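You operate a simulated robot arm through the tools that you are given. There is no shell and no other tool. Be economical: measure what you need, move in short steps, check, and stop when the job is done.

Carry out the task below with a simulated robot arm. There is one attempt and no reset: what you move stays moved.

Task
Funnel powder into the striped bottle up to its lower stripe.
Fine: scoop it from the heap; scoop and funnel go back, and the lid goes on. Set down upright: steel scoop, orange funnel.

It is judged by the outcome, as a careful person would: the job done as asked, and still so three seconds after it is handed in. It fails if anything else is knocked over, pushed out of place, dropped, spilled or broken. Lids that push on must go on centred and level and be pressed home; caps that screw on are set level and turned clockwise until they are tight.

Robot
A 7-joint arm with a two-finger gripper, on a carriage that runs on a rail from [-9, -1383] to [7, 997] (x, y) and turns from -2.426 to 3.368 rad about z. Base frame: it is fixed where the carriage stands at the start and does not move with it; the origin is on the floor, on the carriage's upright axis, x ahead of it, y to its left, z up; the surface under the hand at the start is at about z = 748. Readings come in mm, rad, newtons and seconds.
Its first joint turns from -2.601 to 2.601 rad. Places, roughly: blue tray [1200, 500, 800]. Payload 2.45 kg.
The tool frame sits at the grasp point between the pads (the TCP): z along the fingers, y along the line on which they close. The tips reach 26 mm beyond it. Largest opening 96 mm; the body of the gripper starts 69 mm behind the TCP.
Orientation is that of the tool frame in the base frame, as a unit quaternion [w, x, y, z]. With the fingers straight down and closing along the base's y, the tool's x points along the base's -x, its y along +y and its z along -z.

Tools
- The arm moves only by the tool nudge_tool. Its argument "motion" is text: rows parted by semicolons, each of 7 numbers parted by spaces: the turn, a rotation vector about the tool's x, y, z in rad, then the shift along the tool's x, y, z in mm, then the finger opening in mm, from 0 to 96. In form: wx wy wz tx ty tz jaw; .... A call has 1 to 12 rows; each row is the pose to reach, as a shift and turn from the pose commanded when the call began, along the tool's axes at that moment. A row lasts 0.2 s, in which the tool goes at most 50 mm and 0.15 rad; a call with a longer step from one row to the next is refused whole, and so is a gripper value outside its range. Where a pose cannot be reached the arm comes as near as it can. A force on the tool above 40 N (or 10 N above the force at the start of the call, whichever is more), or a blocked arm, ends the call early, and 0.2 s more pass. The fingers move at their own pace and stop on an object; they squeeze with about 28 N. The grip force told is the motor's: it shows also when the fingers shut on nothing. Time passes only in rows, and 0.2 s behind the last, so rows that repeat a pose let the fingers close. It gives the time, the measured TCP pose, the force on the tool (base axes), the opening and the grip force at its end, in the units of the frame above (readings bear some noise), with the torque about the TCP (base axes, N m) and any sound that the robot's microphone picked up.
- Cameras (640 x 400 px; columns grow to the right, rows downward): "scene" is now at [42.4, 187.8, 1615.2]; the picture's right is [0.21, -0.98, 0.00], its down [-0.54, -0.11, -0.84] and it looks along [0.82, 0.17, -0.55] (base axes); focal length 260 px, centre (320, 200). "wrist" rides on the gripper at [82, 3, -98] in the tool frame; the picture's right is [-0.04, 1.00, 0.00], its down [-0.73, -0.03, -0.68] and it looks along [-0.68, -0.03, 0.73] (tool axes); focal length 256 px, centre (320, 200). There is no depth. A picture from a camera that has moved, and an enlarged one, comes with that camera's place and axes in the base frame and with its lens.
- snapshot(camera): a new picture of that camera. The clock stands still meanwhile.
- raise_lower(by): slides the trunk up (or, below 0, down) by that many mm; the arm and the scene camera ride with it, the base frame stays. It gives what a move gives, with no picture.
- drive_base(legs): drives the robot by 1 to 6 legs, each [ahead, left, turn to the left] in mm, mm and rad, along the robot's own axes; the way and the turn of a leg run together, so that a leg with both is an arc; at most 1500 mm and 3.142 rad a leg. The arm and the cameras ride along, it lands a little off, and it stops where it bumps. It keeps to its track: a leg is cut to what the track allows. It gives what a move gives.
- head_to(pan, tilt): turns the head with the scene camera to pan (to the left, within 2.705 rad either way) and tilt (down, from -0.506 to 1.204), counted from straight ahead of the robot. It gives what a move gives.
- zoom(camera, box): a new picture of the part [left, top, right, bottom] of that camera's present view, enlarged. The clock stands still meanwhile.
- job_done(): hands the job in; it is judged then, once.

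Go step by step. Nothing tells you exact positions but the pictures and the camera data: compare them with the known pose of the tool, close in by small moves and look again before you grip or let go. The budget is 120 turns and 82 pictures, counting those below and the enlarged ones. Unless the task says otherwise, let go and move clear before handing in.

The tools are called after "Request:" as a command line: name --argument value ..., lists and objects as JSON in quotes. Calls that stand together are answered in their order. nudge_tool: Moves the arm, as the interface text tells. Its arguments: {"type":"object","properties":{"motion":{"type":"string"}},"required":["motion"]} The other tools are called the same way: raise_lower (by) slides the trunk up or down; drive_base (legs) drives the base; head_to (pan, tilt) turns the head that bears the scene camera; snapshot (camera) takes a picture; zoom (camera, box) takes an enlarged picture of a part of a camera's view; job_done () hands the job in.

At the start:

```text
time: 0.0
ee_pos: [913.1, 26.5, 1206.3]
ee_rot: [0.0, 0.0, 1.0, 0.0]
contact_force: [-0.1, -0.7, -0.5]
torque: [-0.01, 0.01, -0.01]
opening: 96.0
finger_force: 0.0
trunk travel left (down, up): [-600.0, 110.0]
robot x, y, heading: [-0.1, 1.6, 0.002]
head pan, tilt: [0.211, 0.583]
```

scene: 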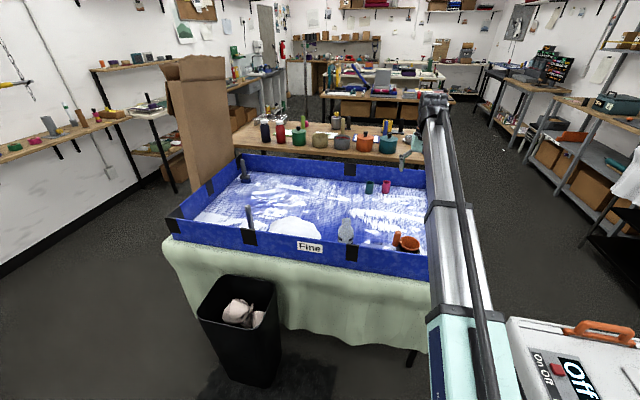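
wrist: 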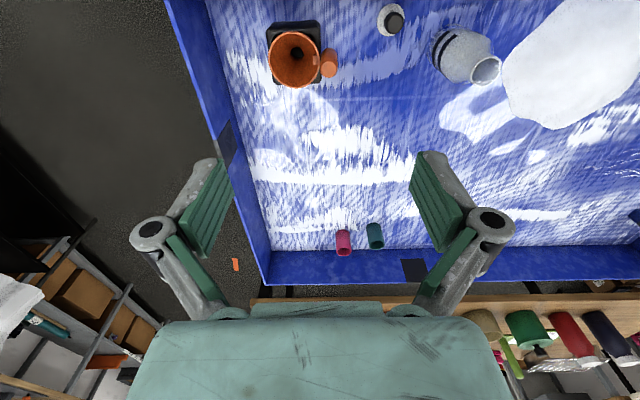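

I see a blue tray with a heap of powder near the "Fine" label, a bottle, an orange funnel on a stand, and more things. I will look closer first.

Request:
zoom --camera "scene" --box '[160, 150, 300, 260]'

Request:
zoom --camera "scene" --box '[290, 150, 440, 260]'

Request:
zoom --camera "wrist" --box '[240, 0, 640, 250]'

```text
3.64 times, centred on (230, 205) of scene
camera zoom: at [42.4, 187.8, 1615.2], right [0.21, -0.98, 0.0], down [-0.54, -0.11, -0.84], along [0.82, 0.17, -0.55], focal length 945 px, centre (647, 182)
```

zoom: 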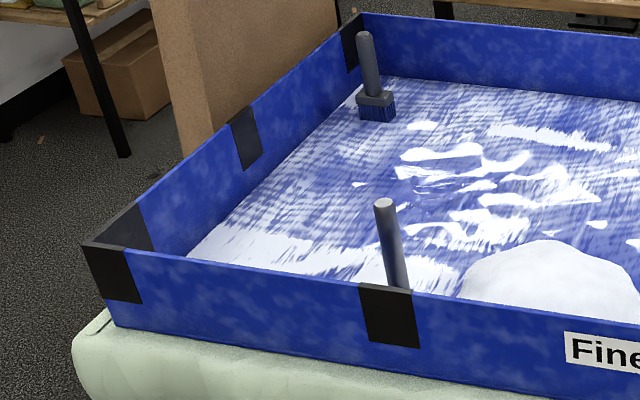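

```text
3.64 times, centred on (365, 205) of scene
camera zoom: at [42.4, 187.8, 1615.2], right [0.21, -0.98, 0.0], down [-0.54, -0.11, -0.84], along [0.82, 0.17, -0.55], focal length 945 px, centre (156, 182)
```

zoom: 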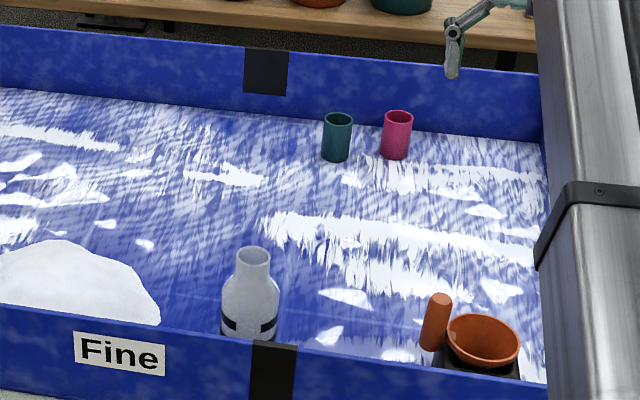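

```text
1.60 times, centred on (440, 125) of wrist
camera zoom: at [831.6, 28.9, 1303.7], right [0.04, 1.0, 0.0], down [0.73, -0.03, 0.68], along [0.68, -0.03, -0.73], focal length 410 px, centre (128, 320)
```

zoom: 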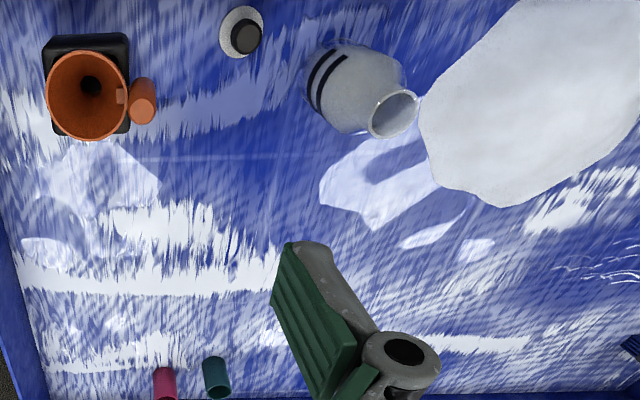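

Estimates: funnel near (946,-17), lid near (907,145), bottle near (957,266), heap near (985,505), scoop near (920,710). I will drive along and pull the hand back for a better wrist view.

Request:
drive_base --legs '[[0, 150, 0]]'

Request:
nudge_tool --motion "0 0 0 50 0 0 96; 0 0 0 100 0 20 96; 0 0 0 150 0 40 96; 0 0 0 200 0 60 96; 0 0 0 250 0 80 96; 0 0 0 270 0 90 96; 0 0 0 270 0 90 96"

Request:
snapshot --camera "wrist"

Request:
snapshot --camera "scene"

```text
time: 1.4
ee_pos: [913.4, 173.6, 1205.4]
ee_rot: [0.0, 0.001, 1.0, 0.0]
contact_force: [-0.3, 0.5, -0.1]
torque: [-0.02, 0.0, 0.03]
opening: 95.8
finger_force: 0.1
trunk travel left (down, up): [-600.0, 110.0]
robot x, y, heading: [-0.8, 144.3, -0.002]
head pan, tilt: [0.211, 0.583]
```

```text
refused: row 2 steps farther than a row can; nothing moved
```

```text
76 pictures are left
camera wrist: at [832.6, 175.5, 1303.7], right [0.04, 1.0, 0.0], down [0.73, -0.03, 0.68], along [0.68, -0.03, -0.73], focal length 256 px, centre (320, 200)
```

wrist: 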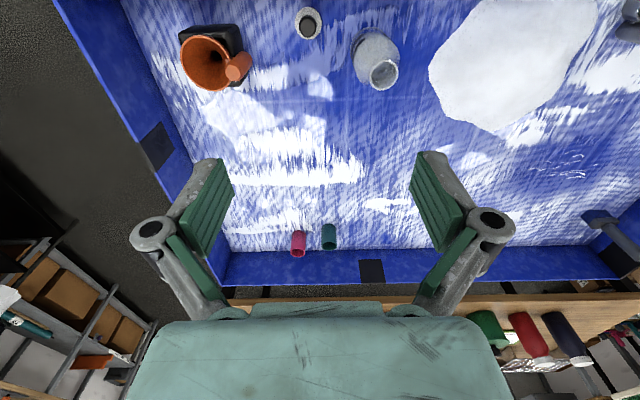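

```text
75 pictures are left
camera scene: at [43.6, 335.4, 1615.2], right [0.21, -0.98, 0.0], down [-0.54, -0.11, -0.84], along [0.82, 0.17, -0.55], focal length 260 px, centre (320, 200)
```

scene: 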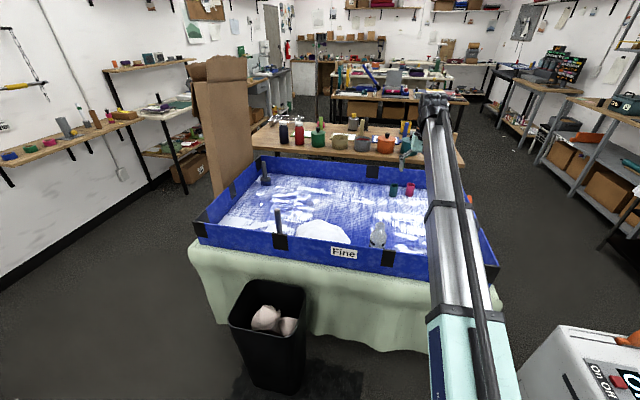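

Triangulating gives bottle mouth ≈ (956,264,907), lid ≈ (912,150), funnel rim ≈ (947,-19,830). Now pulling the hand back with smaller steps.

Request:
nudge_tool --motion "0 0 0 45 0 15 96; 0 0 0 90 0 30 96; 0 0 0 135 0 45 96; 0 0 0 180 0 60 96; 0 0 0 225 0 75 96; 0 0 0 260 0 90 96; 0 0 0 260 0 90 96"

Request:
snapshot --camera "wrist"

```text
time: 3.0
ee_pos: [654.9, 172.9, 1115.3]
ee_rot: [0.001, 0.001, 1.0, 0.0]
contact_force: [0.0, -0.7, 0.1]
torque: [0.07, -0.02, -0.01]
opening: 95.7
finger_force: 0.2
trunk travel left (down, up): [-600.0, 110.0]
robot x, y, heading: [-0.6, 151.1, -0.001]
head pan, tilt: [0.211, 0.583]
```

```text
74 pictures are left
camera wrist: at [572.6, 176.4, 1214.0], right [0.04, 1.0, 0.0], down [0.73, -0.03, 0.68], along [0.68, -0.03, -0.73], focal length 256 px, centre (320, 200)
```

wrist: 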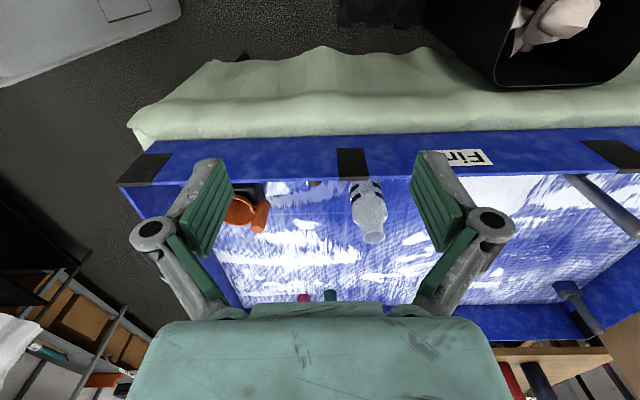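

The front wall hides too much from here; I'll zoom for the stripes, then take a middle position.

Request:
zoom --camera "wrist" --box '[120, 130, 440, 330]'

Request:
nudge_tool --motion "0 0 0 -45 0 0 96; 0 0 0 -90 0 0 96; 0 0 0 -135 0 0 96; 0 0 0 -170 0 0 96; 0 0 0 -170 0 0 96"

Request:
snapshot --camera "wrist"

Request:
zoom --camera "wrist" --box '[140, 40, 460, 240]'

```text
2.00 times, centred on (280, 230) of wrist
camera zoom: at [572.6, 176.4, 1214.0], right [0.04, 1.0, 0.0], down [0.73, -0.03, 0.68], along [0.68, -0.03, -0.73], focal length 512 px, centre (400, 140)
```

zoom: 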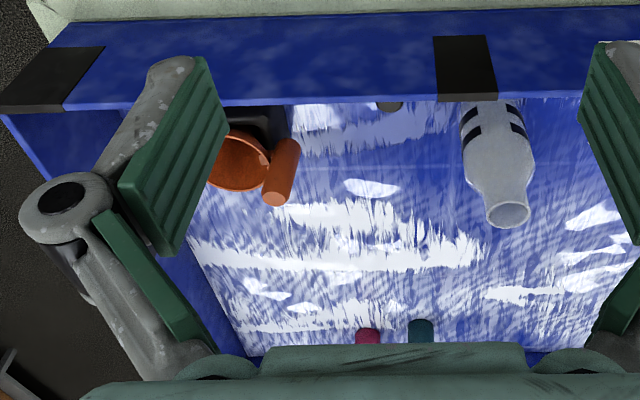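

```text
time: 4.2
ee_pos: [824.8, 170.2, 1113.9]
ee_rot: [0.0, 0.001, 1.0, 0.0]
contact_force: [0.0, -0.8, -0.4]
torque: [-0.03, 0.01, -0.01]
opening: 96.0
finger_force: 0.1
trunk travel left (down, up): [-600.0, 110.0]
robot x, y, heading: [6.8, 144.6, -0.002]
head pan, tilt: [0.211, 0.583]
```

```text
72 pictures are left
camera wrist: at [744.1, 174.2, 1213.1], right [0.04, 1.0, 0.0], down [0.73, -0.03, 0.68], along [0.68, -0.03, -0.73], focal length 256 px, centre (320, 200)
```

wrist: 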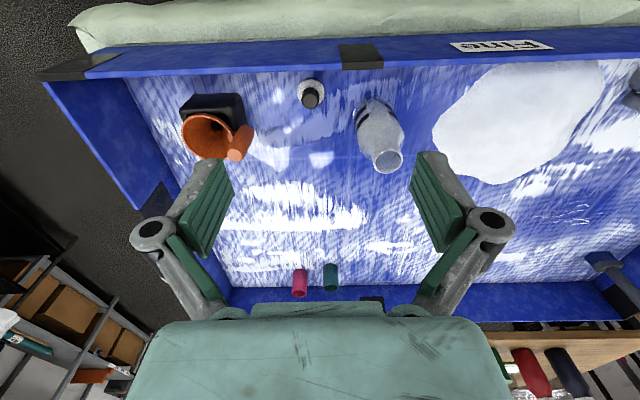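

```text
2.00 times, centred on (300, 140) of wrist
camera zoom: at [744.1, 174.2, 1213.1], right [0.04, 1.0, 0.0], down [0.73, -0.03, 0.68], along [0.68, -0.03, -0.73], focal length 512 px, centre (360, 320)
```

zoom: 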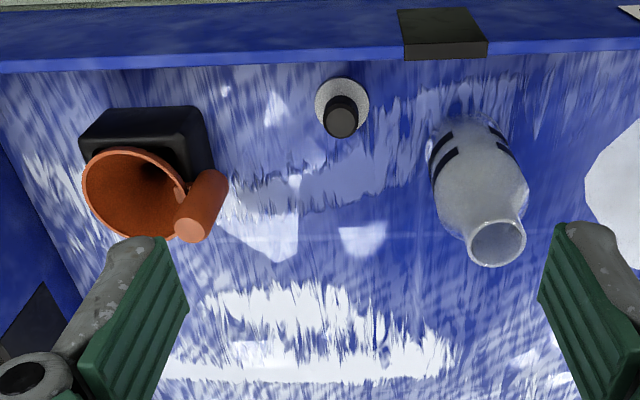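

Everything in the tray has an upright handle. Next I look at the scoop and the heap: drive left.

Request:
drive_base --legs '[[0, 480, 0]]'

Request:
snapshot --camera "wrist"

Request:
zoom --camera "wrist" --box '[240, 40, 480, 190]'

```text
time: 7.0
ee_pos: [828.7, 649.0, 1114.2]
ee_rot: [0.0, 0.003, 1.0, 0.0]
contact_force: [0.4, -0.5, 1.0]
torque: [0.01, 0.02, -0.01]
opening: 96.0
finger_force: 0.0
trunk travel left (down, up): [-600.0, 110.0]
robot x, y, heading: [1.9, 628.2, -0.01]
head pan, tilt: [0.211, 0.583]
```

```text
70 pictures are left
camera wrist: at [746.9, 653.0, 1213.4], right [0.05, 1.0, 0.0], down [0.73, -0.03, 0.68], along [0.68, -0.03, -0.73], focal length 256 px, centre (320, 200)
```

wrist: 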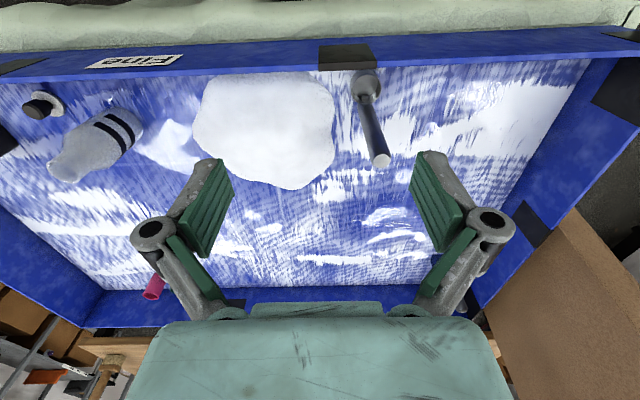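

```text
2.67 times, centred on (360, 115) of wrist
camera zoom: at [746.9, 653.0, 1213.4], right [0.05, 1.0, 0.0], down [0.73, -0.03, 0.68], along [0.68, -0.03, -0.73], focal length 683 px, centre (213, 427)
```

zoom: 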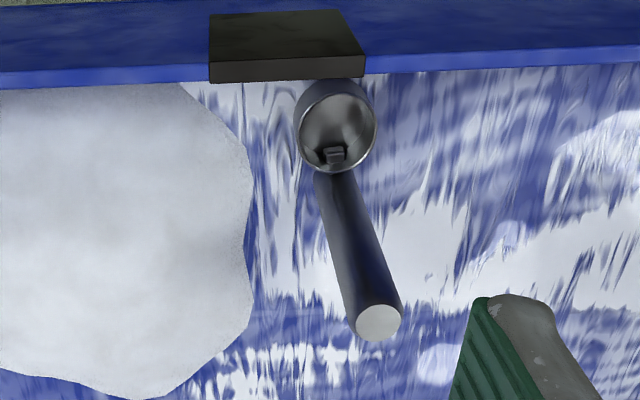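

Scoop: cup ≈ (899,721), vertical handle ≈ (927,722), top ≈ z 954. Funnel handle top ≈ (951,36,887), tray wall top ≈ z 875. The funnel comes first, so I drive over to it.

Request:
drive_base --legs '[[0, -590, 0.01]]'

Request:
snapshot --camera "wrist"

Request:
zoom --camera "wrist" --box '[200, 40, 440, 190]'

```text
time: 10.4
ee_pos: [824.1, 68.9, 1115.2]
ee_rot: [-0.001, 0.0, 1.0, 0.0]
contact_force: [0.1, 0.3, -0.2]
torque: [-0.01, -0.01, -0.02]
opening: 96.0
finger_force: 0.0
trunk travel left (down, up): [-600.0, 110.0]
robot x, y, heading: [-3.4, 44.4, 0.001]
head pan, tilt: [0.211, 0.583]
```

```text
68 pictures are left
camera wrist: at [743.0, 71.2, 1213.4], right [0.04, 1.0, 0.0], down [0.73, -0.03, 0.68], along [0.68, -0.03, -0.73], focal length 256 px, centre (320, 200)
```

wrist: 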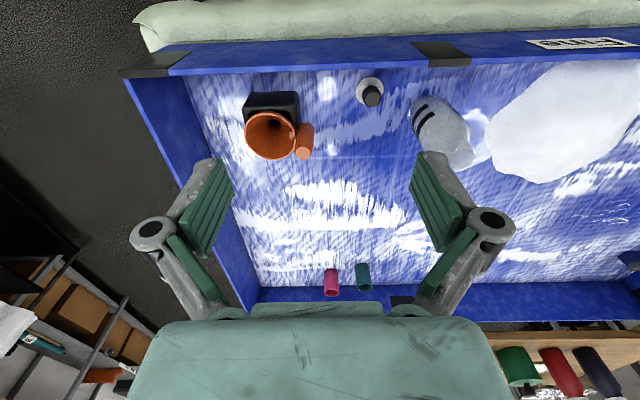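

```text
2.67 times, centred on (320, 115) of wrist
camera zoom: at [743.0, 71.2, 1213.4], right [0.04, 1.0, 0.0], down [0.73, -0.03, 0.68], along [0.68, -0.03, -0.73], focal length 683 px, centre (320, 427)
```

zoom: 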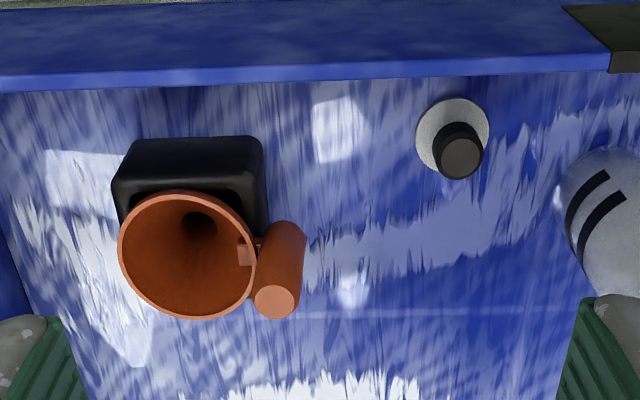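

Handle top is consistently at (951,36,884). I move the hand above it and look again.

Request:
nudge_tool --motion "0 0 0 -32 -8 35 96; 0 0 0 -64 -16 70 96; 0 0 0 -96 -24 105 96; 0 0 0 -127 -33 135 96; 0 0 0 -127 -33 155 96; 0 0 0 -127 -33 155 96"

Request:
snapshot --camera "wrist"

```text
time: 11.8
ee_pos: [951.6, 32.8, 959.9]
ee_rot: [0.0, 0.0, 1.0, -0.001]
contact_force: [-0.5, 0.3, -0.3]
torque: [0.03, -0.02, 0.0]
opening: 96.0
finger_force: 0.0
trunk travel left (down, up): [-600.0, 110.0]
robot x, y, heading: [1.8, 43.7, 0.0]
head pan, tilt: [0.211, 0.583]
```

```text
66 pictures are left
camera wrist: at [869.5, 36.7, 1058.2], right [0.04, 1.0, 0.0], down [0.73, -0.03, 0.68], along [0.68, -0.03, -0.73], focal length 256 px, centre (320, 200)
```

wrist: 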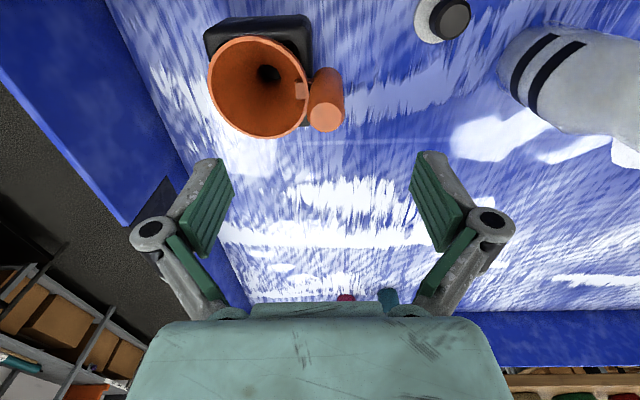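

Handle top is confirmed at (951.5,37). I descend with the fingers narrowed and grip its upper part, staying above the rim.

Request:
nudge_tool --motion "0 0 0 0 4 30 60; 0 0 0 0 4 60 46; 0 0 0 0 4 88 46; 0 0 0 0 4 88 46; 0 0 0 0 4 88 0; 0 0 0 0 4 88 0; 0 0 0 0 4 88 0"

Request:
snapshot --camera "wrist"

```text
time: 13.4
ee_pos: [952.3, 39.1, 872.9]
ee_rot: [-0.001, 0.0, 1.0, 0.0]
contact_force: [1.5, 1.0, 2.2]
torque: [0.09, -0.04, 0.01]
opening: 26.9
finger_force: 27.7
trunk travel left (down, up): [-600.0, 110.0]
robot x, y, heading: [-1.8, 41.7, 0.004]
head pan, tilt: [0.211, 0.583]
```

```text
65 pictures are left
camera wrist: at [871.0, 42.3, 970.8], right [0.04, 1.0, 0.0], down [0.73, -0.03, 0.68], along [0.68, -0.03, -0.73], focal length 256 px, centre (320, 200)
```

wrist: 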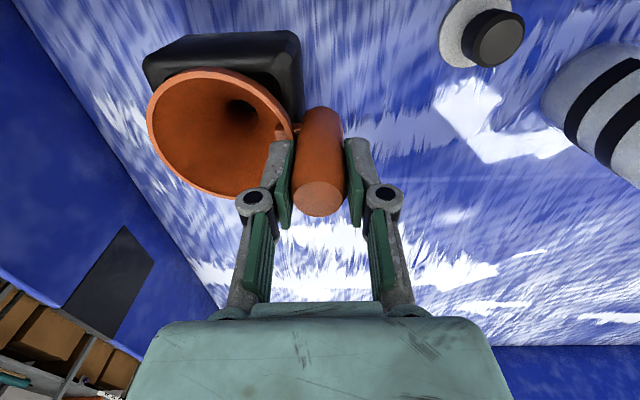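

Gripped (26.9 mm). I lift straight up and look at the funnel.

Request:
nudge_tool --motion "0 0 0 0 0 -15 0; 0 0 0 0 0 -30 0; 0 0 0 0 0 -60 0; 0 0 0 0 0 -100 0; 0 0 0 0 0 -140 0; 0 0 0 0 0 -180 0; 0 0 0 0 0 -200 0; 0 0 0 0 0 -200 0"

Request:
snapshot --camera "wrist"

Request:
zoom --camera "scene" --box '[280, 120, 480, 280]'

```text
time: 15.2
ee_pos: [950.5, 38.7, 1071.2]
ee_rot: [0.0, 0.0, 1.0, 0.001]
contact_force: [-0.5, 0.4, -1.6]
torque: [0.05, 0.03, 0.0]
opening: 27.0
finger_force: 27.9
trunk travel left (down, up): [-600.0, 110.0]
robot x, y, heading: [-0.4, 40.2, -0.005]
head pan, tilt: [0.211, 0.583]
```

```text
64 pictures are left
camera wrist: at [870.3, 41.4, 1169.9], right [0.04, 1.0, 0.0], down [0.73, -0.03, 0.68], along [0.68, -0.03, -0.73], focal length 256 px, centre (320, 200)
```

wrist: 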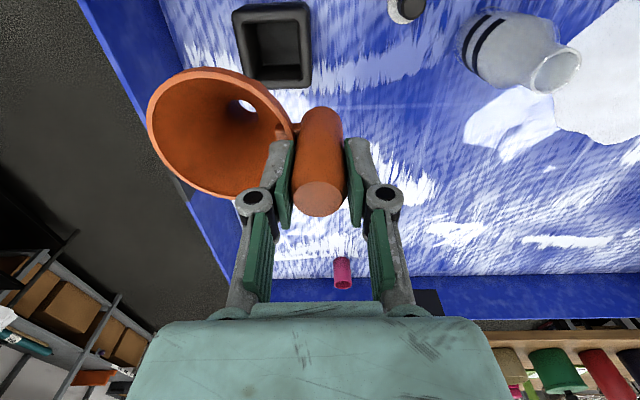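

```text
2.50 times, centred on (380, 200) of scene
camera zoom: at [42.9, 231.5, 1615.2], right [0.21, -0.98, 0.0], down [-0.54, -0.11, -0.84], along [0.82, 0.17, -0.55], focal length 650 px, centre (170, 200)
```

zoom: 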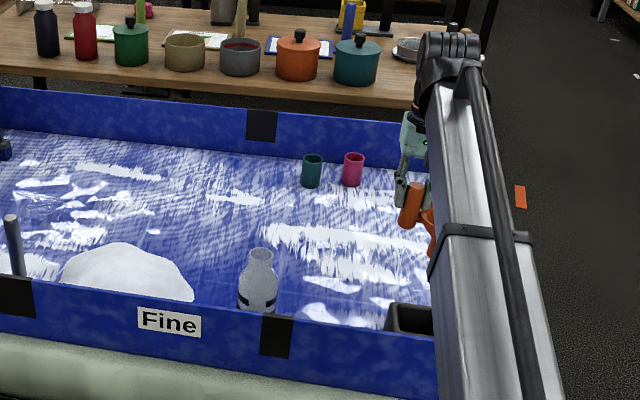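

Funnel is held; its axis is about 59 mm to −y of the TCP, and the bottle mouth is about (957,264). I drive left, then look down on the bottle.

Request:
drive_base --legs '[[0, 265, 0]]'

Request:
snapshot --camera "wrist"

```text
time: 17.1
ee_pos: [953.0, 307.7, 1071.5]
ee_rot: [-0.001, 0.0, 1.0, 0.0]
contact_force: [0.5, 0.8, -1.5]
torque: [0.05, 0.01, 0.01]
opening: 26.8
finger_force: 27.7
trunk travel left (down, up): [-600.0, 110.0]
robot x, y, heading: [2.6, 312.5, -0.002]
head pan, tilt: [0.211, 0.583]
```

```text
62 pictures are left
camera wrist: at [872.1, 310.9, 1169.5], right [0.04, 1.0, 0.0], down [0.73, -0.03, 0.68], along [0.68, -0.03, -0.73], focal length 256 px, centre (320, 200)
```

wrist: 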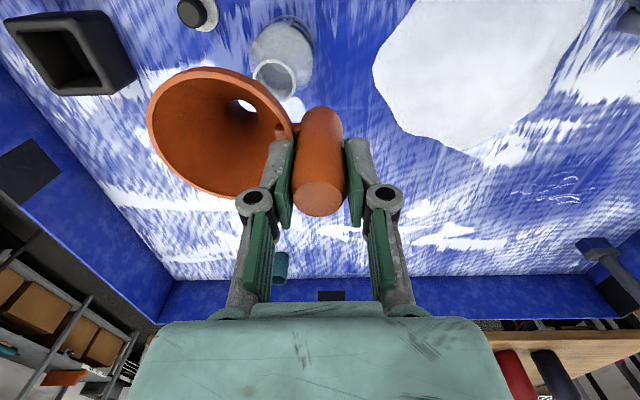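

Mouth at about (955,264). I align the funnel axis over it and lower to just above the mouth, then look through the spout.

Request:
nudge_tool --motion "0 0 0 -3 15 0 0; 0 0 0 -3 15 25 0; 0 0 0 -3 15 50 0; 0 0 0 -3 15 50 0"

Request:
snapshot --camera "wrist"

Request:
zoom --camera "scene" --box '[320, 140, 440, 260]'

```text
time: 18.1
ee_pos: [956.6, 323.2, 1021.3]
ee_rot: [0.0, 0.0, 1.0, 0.0]
contact_force: [-0.1, 0.1, -1.1]
torque: [0.07, 0.03, -0.03]
opening: 27.1
finger_force: 27.8
trunk travel left (down, up): [-600.0, 110.0]
robot x, y, heading: [3.5, 315.7, -0.002]
head pan, tilt: [0.211, 0.583]
```

```text
61 pictures are left
camera wrist: at [874.8, 325.6, 1120.1], right [0.04, 1.0, 0.0], down [0.73, -0.03, 0.68], along [0.68, -0.03, -0.73], focal length 256 px, centre (320, 200)
```

wrist: 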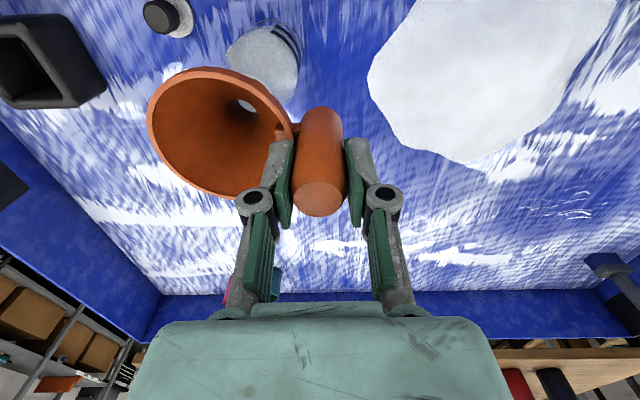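

```text
3.33 times, centred on (380, 200) of scene
camera zoom: at [44.5, 500.0, 1615.2], right [0.21, -0.98, 0.0], down [-0.54, -0.12, -0.84], along [0.82, 0.17, -0.55], focal length 866 px, centre (120, 200)
```

zoom: 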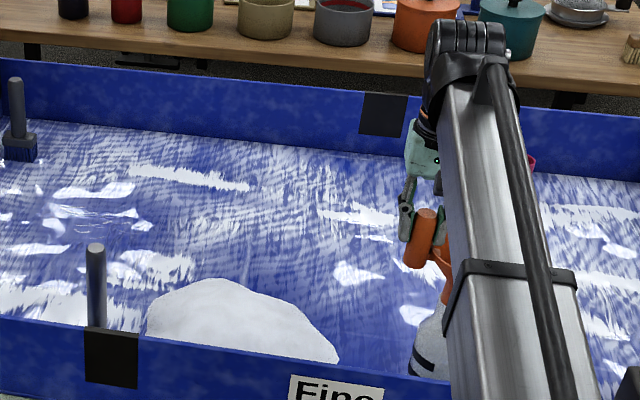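

Request:
zoom --camera "wrist" --box '[140, 0, 340, 140]'

```text
2.86 times, centred on (240, 70) of wrist
camera zoom: at [874.8, 325.6, 1120.1], right [0.04, 1.0, 0.0], down [0.73, -0.03, 0.68], along [0.68, -0.03, -0.73], focal length 731 px, centre (549, 571)
```

zoom: 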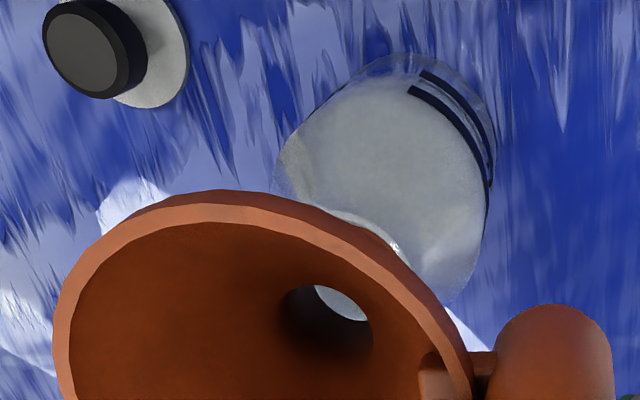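

The throat is in line with the mouth: both at about (956,264). I lower the funnel slowly into the bottle.

Request:
nudge_tool --motion "0 0 0 0 0 8 0; 0 0 0 0 0 16 0; 0 0 0 0 0 24 0; 0 0 0 0 0 32 0; 0 0 0 0 0 40 0; 0 0 0 0 0 48 0; 0 0 0 0 0 48 0"

Request:
snapshot --camera "wrist"

```text
time: 18.8
ee_pos: [954.7, 324.5, 1010.7]
ee_rot: [0.003, -0.001, 1.0, -0.002]
contact_force: [-2.0, -0.5, 23.0]
torque: [-1.22, 0.52, -0.12]
opening: 27.3
finger_force: 27.8
trunk travel left (down, up): [-600.0, 110.0]
robot x, y, heading: [3.1, 312.1, 0.003]
head pan, tilt: [0.211, 0.583]
stopped in row 3: the force on the tool passed its limit at 45 N (the readings are from after the stop); the commanded pose is now the measured one
```

```text
58 pictures are left
camera wrist: at [873.2, 326.9, 1107.8], right [0.04, 1.0, 0.0], down [0.73, -0.03, 0.68], along [0.68, -0.03, -0.73], focal length 256 px, centre (320, 200)
```

wrist: 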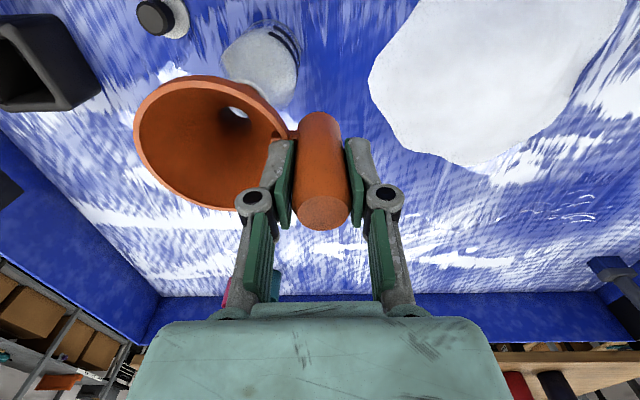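

Contact came early: the torque says the touch is on the mouth's near (−x) edge. I go up again and check the bottle and how the funnel sits in the grip.

Request:
nudge_tool --motion "0 0 0 0 0 -20 0; 0 0 0 0 0 -40 0; 0 0 0 0 -20 -60 0; 0 0 0 0 -40 -60 0;0 0 0 0 -40 -60 0"

Request:
snapshot --camera "wrist"

Request:
zoom --camera "wrist" --box '[120, 0, 360, 150]'

```text
time: 20.0
ee_pos: [958.8, 284.4, 1064.8]
ee_rot: [0.002, -0.001, 1.0, -0.001]
contact_force: [0.4, -0.1, -1.5]
torque: [0.05, -0.02, 0.0]
opening: 26.9
finger_force: 27.9
trunk travel left (down, up): [-600.0, 110.0]
robot x, y, heading: [-0.6, 313.6, 0.001]
head pan, tilt: [0.211, 0.583]
```

```text
57 pictures are left
camera wrist: at [875.8, 287.1, 1162.1], right [0.04, 1.0, 0.0], down [0.73, -0.03, 0.68], along [0.68, -0.03, -0.73], focal length 256 px, centre (320, 200)
```

wrist: 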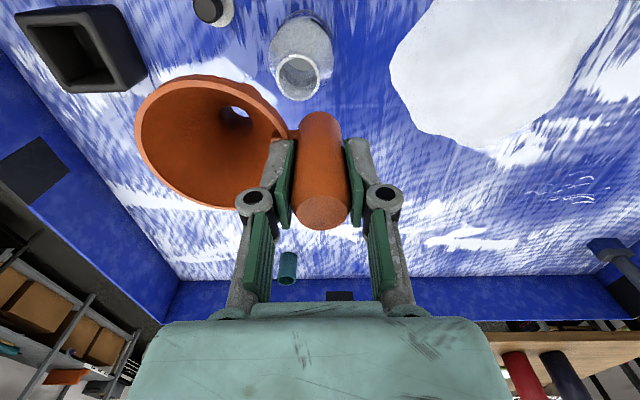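

```text
2.67 times, centred on (240, 75) of wrist
camera zoom: at [875.8, 287.1, 1162.1], right [0.04, 1.0, 0.0], down [0.73, -0.03, 0.68], along [0.68, -0.03, -0.73], focal length 683 px, centre (533, 533)
```

zoom: 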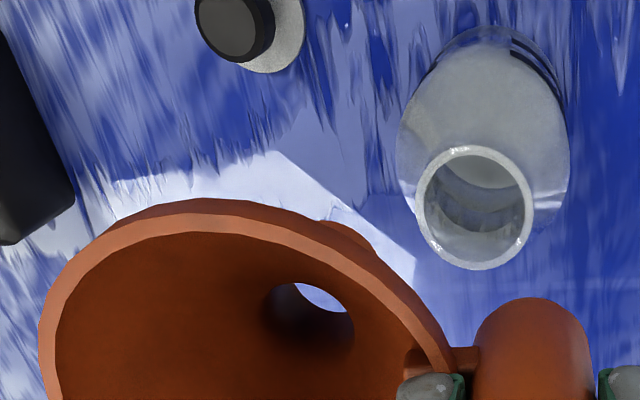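

The mouth's bore is about 34 mm, and the spout was about 2 mm too near and too far left, which matches the torque. The funnel slipped up about 8 mm in the grip. I correct by (+1.5,−1.5) relative to the contact pose and try again gently.

Request:
nudge_tool --motion "0 0 0 -1 20 0 0; 0 0 0 -1.5 36.5 0 0; 0 0 0 -1.5 36.5 25 0; 0 0 0 -1.5 36.5 50 0; 0 0 0 -1.5 36.5 50 0; 0 0 0 -1.5 36.5 55 0; 0 0 0 -1.5 36.5 59 0; 0 0 0 -1.5 36.5 62 0; 0 0 0 -1.5 36.5 65 0; 0 0 0 -1.5 36.5 68 0; 0 0 0 -1.5 36.5 68 0"

```text
time: 22.4
ee_pos: [958.3, 319.0, 996.5]
ee_rot: [0.001, -0.001, 1.0, 0.001]
contact_force: [-0.8, -0.5, -1.4]
torque: [0.08, 0.11, -0.03]
opening: 27.1
finger_force: 27.5
trunk travel left (down, up): [-600.0, 110.0]
robot x, y, heading: [5.7, 312.7, 0.001]
head pan, tilt: [0.211, 0.583]
```

No contact down to 996, so the spout seems to be in. I keep lowering until it seats.

Request:
nudge_tool --motion "0 0 0 0 0 4 0; 0 0 0 0 0 8 0; 0 0 0 0 0 11 0; 0 0 0 0 0 14 0; 0 0 0 0 0 17 0; 0 0 0 0 0 17 0"

Request:
zoom --camera "wrist" --box '[120, 0, 360, 150]'

```text
time: 23.8
ee_pos: [959.5, 320.1, 981.6]
ee_rot: [0.003, -0.001, 1.0, -0.001]
contact_force: [-0.4, 0.0, 0.0]
torque: [0.0, 0.07, -0.03]
opening: 26.7
finger_force: 27.8
trunk travel left (down, up): [-600.0, 110.0]
robot x, y, heading: [2.7, 312.6, 0.004]
head pan, tilt: [0.211, 0.583]
```

```text
2.67 times, centred on (240, 75) of wrist
camera zoom: at [877.5, 323.2, 1079.0], right [0.04, 1.0, 0.0], down [0.73, -0.03, 0.68], along [0.68, -0.03, -0.73], focal length 683 px, centre (533, 533)
```

zoom: 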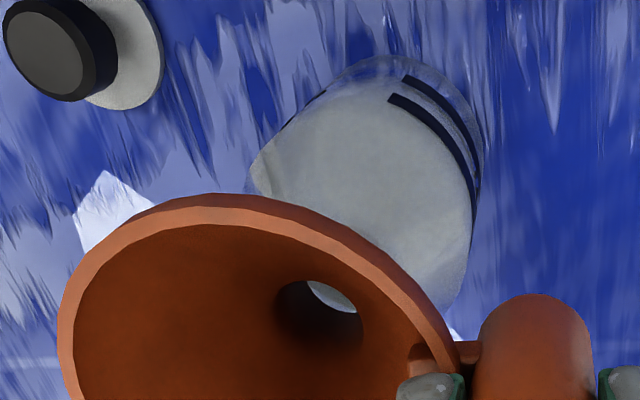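

Request:
nudge_tool --motion "0 0 0 0 0 2 0; 0 0 0 0 0 4 0; 0 0 0 0 0 6 0; 0 0 0 0 0 6 0"

```text
time: 24.8
ee_pos: [958.0, 321.5, 977.8]
ee_rot: [0.003, -0.001, 1.0, -0.001]
contact_force: [-0.2, 5.1, 19.7]
torque: [-0.66, 0.05, -0.03]
opening: 27.3
finger_force: 28.0
trunk travel left (down, up): [-600.0, 110.0]
robot x, y, heading: [3.4, 311.1, 0.004]
head pan, tilt: [0.211, 0.583]
```

Seated (about 20 N). I relax the pressure and open the fingers, then rise to look.

Request:
nudge_tool --motion "0 0 0 0 -1 -2 0; 0 0 0 0 -1 -3 0; 0 0 0 0 -1 -3 34; 0 0 0 0 -1 -3 44; 0 0 0 0 -1 -3 44; 0 0 0 0 -1 -30 46; 0 0 0 0 -1 -60 46; 0 0 0 40 -1 -80 60; 0 0 0 80 -1 -100 90; 0 0 0 120 -1 -120 96; 0 0 0 150 -1 -130 96"

Request:
snapshot --camera "wrist"

Request:
zoom --camera "wrist" --box '[160, 40, 400, 190]'

```text
time: 27.2
ee_pos: [807.9, 319.4, 1105.1]
ee_rot: [0.002, -0.001, 1.0, -0.001]
contact_force: [0.4, -0.1, 0.1]
torque: [0.01, 0.02, 0.05]
opening: 96.0
finger_force: 0.0
trunk travel left (down, up): [-600.0, 110.0]
robot x, y, heading: [3.8, 313.3, -0.002]
head pan, tilt: [0.211, 0.583]
```

```text
54 pictures are left
camera wrist: at [725.3, 321.6, 1204.0], right [0.04, 1.0, 0.0], down [0.73, -0.03, 0.68], along [0.68, -0.03, -0.73], focal length 256 px, centre (320, 200)
```

wrist: 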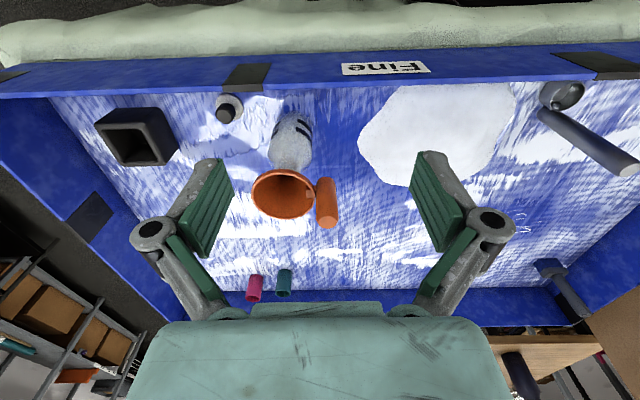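

```text
2.67 times, centred on (280, 115) of wrist
camera zoom: at [725.3, 321.6, 1204.0], right [0.04, 1.0, 0.0], down [0.73, -0.03, 0.68], along [0.68, -0.03, -0.73], focal length 683 px, centre (427, 427)
```

zoom: 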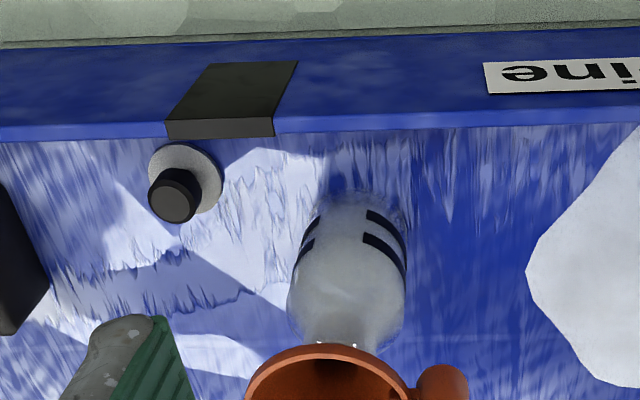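

The funnel sits in the bottle; the lower stripe is at z ≈ 790, about 40 mm above the floor. Next is the scoop: drive there.

Request:
drive_base --legs '[[0, 400, 0]]'

Request:
nudge_tool --motion "0 0 0.15 0 0 0 96; 0 0 0.3 0 0 0 96; 0 0 0.45 0 0 0 96; 0 0 0.6 0 0 0 96; 0 0 0.75 0 0 0 96; 0 0 0.9 0 0 0 96; 0 0 1.05 0 0 0 96; 0 0 1.2 0 0 0 96; 0 0 1.35 0 0 0 96; 0 0 1.5 0 0 0 96; 0 0 1.5708 0 0 0 96; 0 0 1.5708 0 0 0 96"

Request:
snapshot --camera "wrist"

```text
time: 29.7
ee_pos: [811.5, 713.9, 1106.4]
ee_rot: [0.002, 0.001, 1.0, -0.001]
contact_force: [0.6, 0.0, 0.4]
torque: [-0.01, 0.0, 0.01]
opening: 96.0
finger_force: 0.1
trunk travel left (down, up): [-600.0, 110.0]
robot x, y, heading: [5.1, 705.3, 0.005]
head pan, tilt: [0.211, 0.583]
```

```text
time: 32.3
ee_pos: [810.2, 714.1, 1107.0]
ee_rot: [0.002, 0.707, 0.707, 0.002]
contact_force: [0.3, -0.7, -0.3]
torque: [-0.01, 0.0, -0.04]
opening: 96.2
finger_force: 0.1
trunk travel left (down, up): [-600.0, 110.0]
robot x, y, heading: [4.7, 709.2, 0.001]
head pan, tilt: [0.211, 0.583]
```

```text
52 pictures are left
camera wrist: at [813.6, 795.6, 1204.2], right [1.0, -0.04, 0.0], down [-0.03, -0.73, 0.68], along [-0.02, -0.68, -0.73], focal length 256 px, centre (320, 200)
```

wrist: 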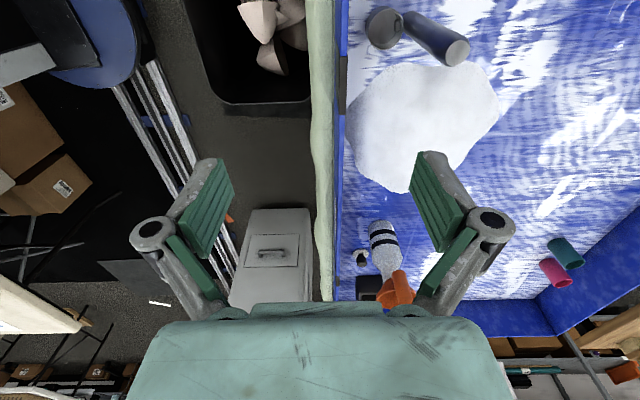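

Three views agree on the scoop handle: vertical at about (947,728), top at z ≈ 922. I move above it.

Request:
nudge_tool --motion "0 0 0 4 35 20 96; 0 0 0 8 75 40 96; 0 0 0 12 110 70 96; 0 0 0 14 137 107 96; 0 0 0 14 137 107 96"

Request:
snapshot --camera "wrist"

```text
time: 33.5
ee_pos: [948.1, 730.8, 1000.2]
ee_rot: [0.001, 0.707, 0.707, 0.001]
contact_force: [-0.3, 0.7, -1.4]
torque: [0.01, 0.07, 0.01]
opening: 96.2
finger_force: 0.0
trunk travel left (down, up): [-600.0, 110.0]
robot x, y, heading: [1.7, 706.5, 0.003]
head pan, tilt: [0.211, 0.583]
```

```text
51 pictures are left
camera wrist: at [952.1, 811.8, 1098.6], right [1.0, -0.04, 0.0], down [-0.03, -0.73, 0.68], along [-0.02, -0.68, -0.73], focal length 256 px, centre (320, 200)
```

wrist: 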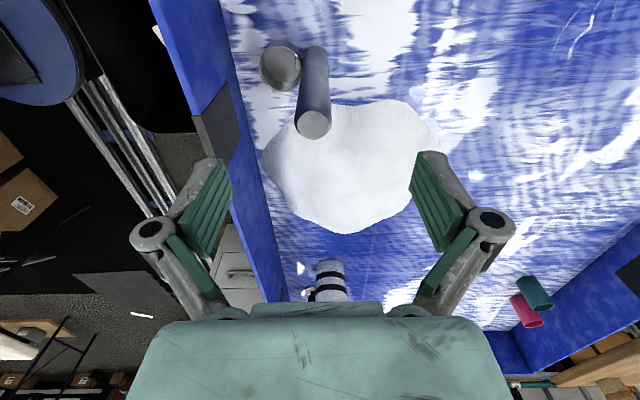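

Handle is at about (946,727); I descend and grip its upper part.

Request:
nudge_tool --motion "0 0 0 -4 -2 35 80; 0 0 0 -4 -2 70 70; 0 0 0 -4 -2 108 60; 0 0 0 -4 -2 108 60; 0 0 0 -4 -2 108 0; 0 0 0 -4 -2 108 0; 0 0 0 -4 -2 108 0"

Request:
snapshot --camera "wrist"

```text
time: 35.1
ee_pos: [946.8, 723.7, 890.8]
ee_rot: [0.001, 0.706, 0.708, 0.001]
contact_force: [-1.0, -0.1, 0.7]
torque: [-0.02, 0.03, 0.02]
opening: 26.8
finger_force: 28.1
trunk travel left (down, up): [-600.0, 110.0]
robot x, y, heading: [7.7, 705.3, -0.0]
head pan, tilt: [0.211, 0.583]
```

```text
50 pictures are left
camera wrist: at [950.3, 805.1, 988.7], right [1.0, -0.04, 0.0], down [-0.03, -0.73, 0.68], along [-0.02, -0.68, -0.73], focal length 256 px, centre (320, 200)
```

wrist: 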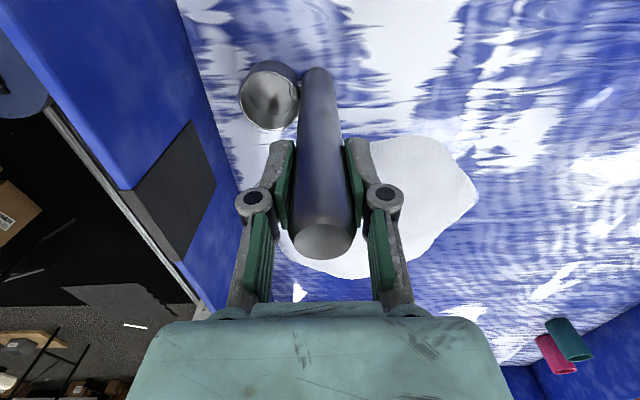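

The scoop is held; its rim centre is about (−39,0,−116) from the TCP. I lift it clear and drive toward the heap.

Request:
nudge_tool --motion "0 0 0 0 0 -20 0; 0 0 0 0 0 -60 0; 0 0 0 0 0 -100 0; 0 0 0 0 0 -130 0; 0 0 0 0 0 -130 0"

Request:
drive_base --legs '[[0, -190, 0]]'

Request:
snapshot --camera "wrist"

Request:
zoom --camera "scene" --box '[260, 140, 460, 280]'

```text
time: 36.3
ee_pos: [947.0, 721.3, 1022.8]
ee_rot: [0.002, 0.707, 0.708, 0.001]
contact_force: [-0.5, 0.9, -2.2]
torque: [0.0, -0.04, 0.01]
opening: 27.1
finger_force: 27.7
trunk travel left (down, up): [-600.0, 110.0]
robot x, y, heading: [7.3, 706.6, -0.005]
head pan, tilt: [0.211, 0.583]
```

```text
time: 37.8
ee_pos: [946.1, 527.5, 1021.9]
ee_rot: [0.001, 0.708, 0.706, 0.0]
contact_force: [0.7, -0.7, -2.0]
torque: [0.04, -0.02, -0.02]
opening: 27.0
finger_force: 27.6
trunk travel left (down, up): [-600.0, 110.0]
robot x, y, heading: [0.7, 516.1, -0.003]
head pan, tilt: [0.211, 0.583]
```

```text
49 pictures are left
camera wrist: at [949.1, 608.9, 1120.4], right [1.0, -0.04, 0.0], down [-0.03, -0.73, 0.68], along [-0.03, -0.68, -0.73], focal length 256 px, centre (320, 200)
```

wrist: 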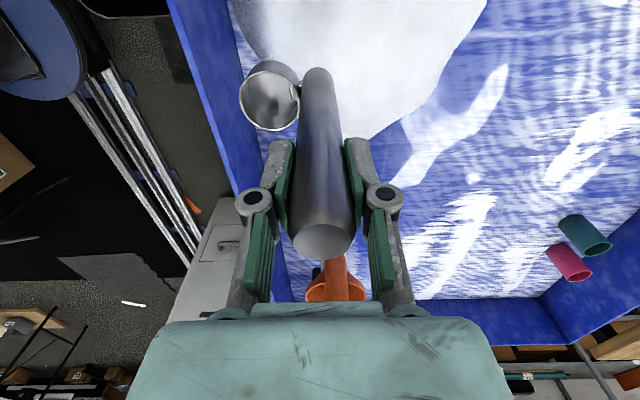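

```text
2.86 times, centred on (360, 210) of scene
camera zoom: at [46.6, 705.1, 1615.2], right [0.21, -0.98, 0.0], down [-0.54, -0.11, -0.84], along [0.82, 0.17, -0.55], focal length 742 px, centre (206, 171)
```

zoom: 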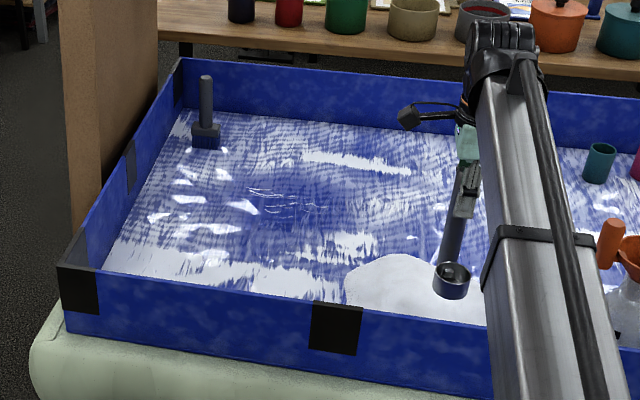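

I tilt the scoop about 0.6 rad (opening toward the robot) above the heap and check.

Request:
nudge_tool --motion "-0.12 0 0 2 8 0 0; -0.24 0 0 4 16 0 0; -0.36 0 0 6 24 10 0; -0.48 0 0 8 32 20 0; -0.6 0 0 8 40 30 0; -0.6 0 0 8 40 40 0; -0.6 0 0 8 40 40 0"

Request:
snapshot --camera "wrist"

```text
time: 39.4
ee_pos: [986.0, 536.5, 981.1]
ee_rot: [0.211, 0.676, 0.674, 0.209]
contact_force: [-0.1, -0.1, -1.3]
torque: [0.01, 0.04, -0.02]
opening: 26.9
finger_force: 28.2
trunk travel left (down, up): [-600.0, 110.0]
robot x, y, heading: [3.4, 518.9, -0.002]
head pan, tilt: [0.211, 0.583]
```

```text
47 pictures are left
camera wrist: at [932.5, 617.5, 1064.6], right [0.82, -0.04, 0.57], down [-0.41, -0.73, 0.54], along [0.39, -0.68, -0.62], focal length 256 px, centre (320, 200)
```

wrist: 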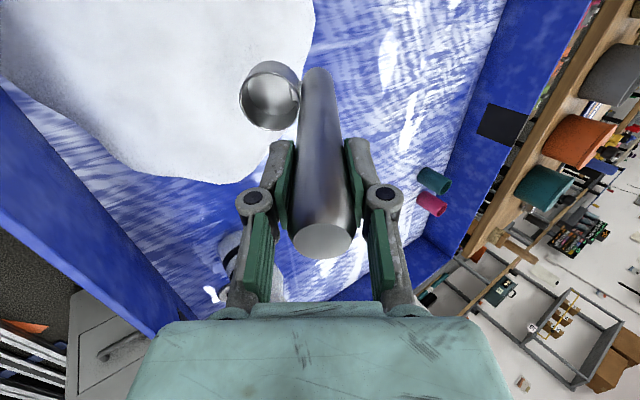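

The cup is over the heap. I plunge, drag toward the robot while levelling, and lift.

Request:
nudge_tool --motion "0 0 0 0 -11.3 16.5 0; 0 0 0 0 -22.6 33 0; 0 0 0 0 -35.6 52 0; 0 0 0 0 -52.4 42.9 0; 0 0 0 0 -68.9 31.6 0; 0.15 0 0 0 -70.5 21.4 0; 0.3 0 0 0 -61.5 17.2 0; 0.45 0 0 0 -48.5 15.9 0; 0.6 0 0 0 -31 15.2 0; 0.6 0 0 0 -26 5.2 0; 0.6 0 0 0 -12.9 -14.8 0; 0.6 0 0 0 -12.9 -14.8 0"

Request:
snapshot --camera "wrist"

```text
time: 42.0
ee_pos: [966.6, 536.4, 987.4]
ee_rot: [0.001, 0.708, 0.706, 0.0]
contact_force: [-0.7, 0.3, -0.8]
torque: [-0.02, -0.05, 0.0]
opening: 27.1
finger_force: 27.7
trunk travel left (down, up): [-600.0, 110.0]
robot x, y, heading: [4.2, 517.5, -0.003]
head pan, tilt: [0.211, 0.583]
```

```text
46 pictures are left
camera wrist: at [969.8, 618.1, 1084.3], right [1.0, -0.04, 0.0], down [-0.03, -0.73, 0.68], along [-0.03, -0.68, -0.73], focal length 256 px, centre (320, 200)
```

wrist: 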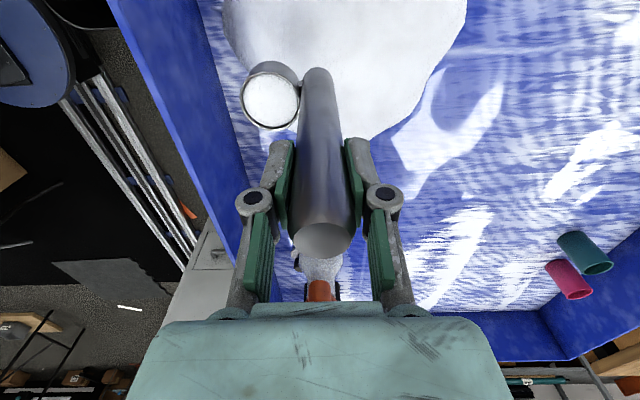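

The cup is full. I raise it high enough to clear the funnel handle and drive to the bottle.

Request:
nudge_tool --motion "0 0 0 0 0 -15 0; 0 0 0 0 -2 -40 0; 0 0 0 0 -6 -70 0; 0 0 0 0 -10 -100 0; 0 0 0 0 -15 -130 0; 0 0 0 0 -20 -160 0; 0 0 0 0 -20 -185 0; 0 0 0 0 -20 -200 0; 0 0 0 0 -20 -200 0"

Request:
drive_base --legs '[[0, -180, 0]]'

Request:
snapshot --camera "wrist"

```text
time: 44.0
ee_pos: [946.4, 536.9, 1184.8]
ee_rot: [0.001, 0.708, 0.706, 0.001]
contact_force: [-0.9, -0.2, -0.2]
torque: [0.02, -0.02, 0.05]
opening: 27.0
finger_force: 28.0
trunk travel left (down, up): [-600.0, 110.0]
robot x, y, heading: [3.8, 517.4, -0.005]
head pan, tilt: [0.211, 0.583]
```

```text
time: 45.5
ee_pos: [945.5, 354.0, 1185.3]
ee_rot: [0.002, 0.709, 0.706, 0.001]
contact_force: [-0.5, 0.5, -1.2]
torque: [0.04, -0.04, 0.0]
opening: 27.1
finger_force: 27.6
trunk travel left (down, up): [-600.0, 110.0]
robot x, y, heading: [1.2, 335.6, -0.001]
head pan, tilt: [0.211, 0.583]
```

```text
45 pictures are left
camera wrist: at [948.8, 436.3, 1283.5], right [1.0, -0.04, 0.0], down [-0.03, -0.73, 0.68], along [-0.03, -0.68, -0.73], focal length 256 px, centre (320, 200)
```

wrist: 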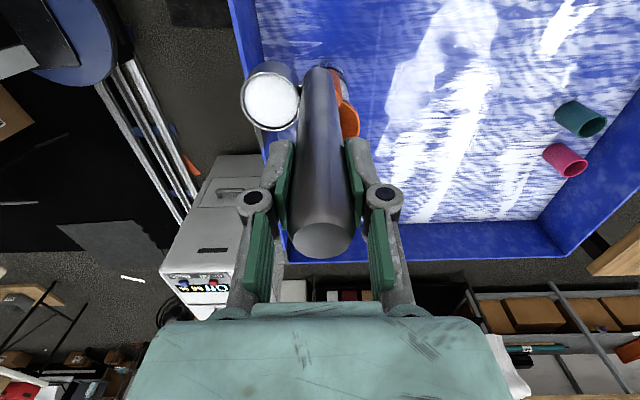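

Funnel rim centre is confirmed at x ≈ 955. I drive the rest of the way so the cup's y lines up with the funnel.

Request:
drive_base --legs '[[0, -90, 0]]'

Request:
snapshot --camera "wrist"

```text
time: 46.6
ee_pos: [944.9, 266.0, 1186.1]
ee_rot: [0.002, 0.708, 0.706, 0.001]
contact_force: [-0.2, -0.2, -1.0]
torque: [0.02, -0.02, 0.0]
opening: 26.7
finger_force: 28.5
trunk travel left (down, up): [-600.0, 110.0]
robot x, y, heading: [3.2, 246.4, 0.004]
head pan, tilt: [0.211, 0.583]
```

```text
44 pictures are left
camera wrist: at [948.0, 347.7, 1283.5], right [1.0, -0.04, 0.0], down [-0.03, -0.73, 0.68], along [-0.03, -0.68, -0.73], focal length 256 px, centre (320, 200)
```

wrist: 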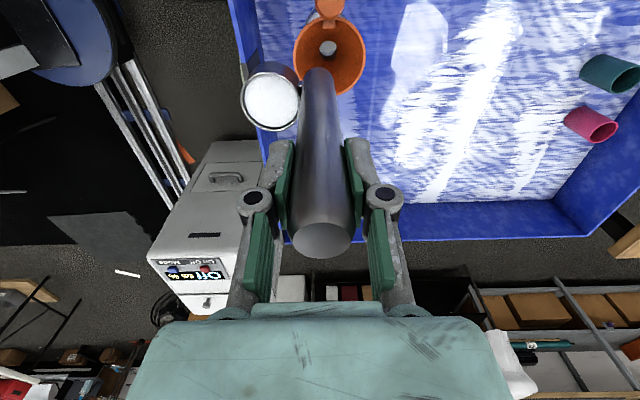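

Aligned: funnel centre is (956,265). I tilt while keeping the cup's lip over the funnel.

Request:
nudge_tool --motion "-0.1 0 0 -1 15 20 0; -0.2 0 0 -1 28 45 0; -0.3 0 0 -1 41 67 0; -0.3 0 0 -1 41 67 0; -0.42 0 0 -1 25 64 0; -0.54 0 0 -1 9 64 0; -0.66 0 0 -1 -6 66 0; -0.78 0 0 -1 -22 69 0; -0.9 0 0 -1 -37 75 0; -1.02 0 0 -1 -51 82 0; -1.14 0 0 -1 -64 90 0; -1.26 0 0 -1 -76 100 0"

Request:
snapshot --camera "wrist"

```text
time: 49.2
ee_pos: [868.8, 265.3, 1084.9]
ee_rot: [0.419, 0.57, 0.57, 0.417]
contact_force: [0.0, -0.1, -1.7]
torque: [-0.01, 0.1, 0.01]
opening: 26.9
finger_force: 27.6
trunk travel left (down, up): [-600.0, 110.0]
robot x, y, heading: [3.4, 243.5, -0.001]
head pan, tilt: [0.211, 0.583]
```

```text
43 pictures are left
camera wrist: at [776.4, 346.1, 1117.5], right [0.3, -0.04, 0.95], down [-0.66, -0.73, 0.18], along [0.69, -0.68, -0.25], focal length 256 px, centre (320, 200)
```

wrist: 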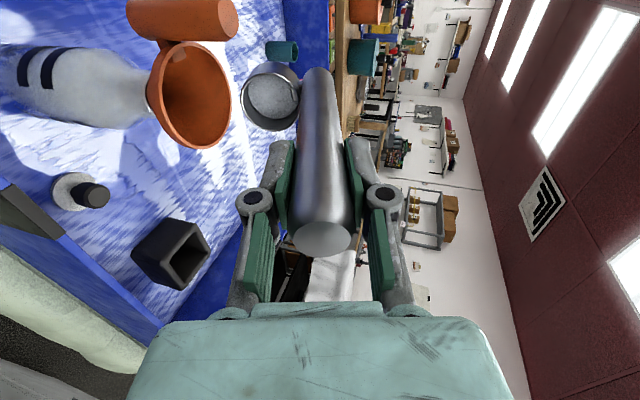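

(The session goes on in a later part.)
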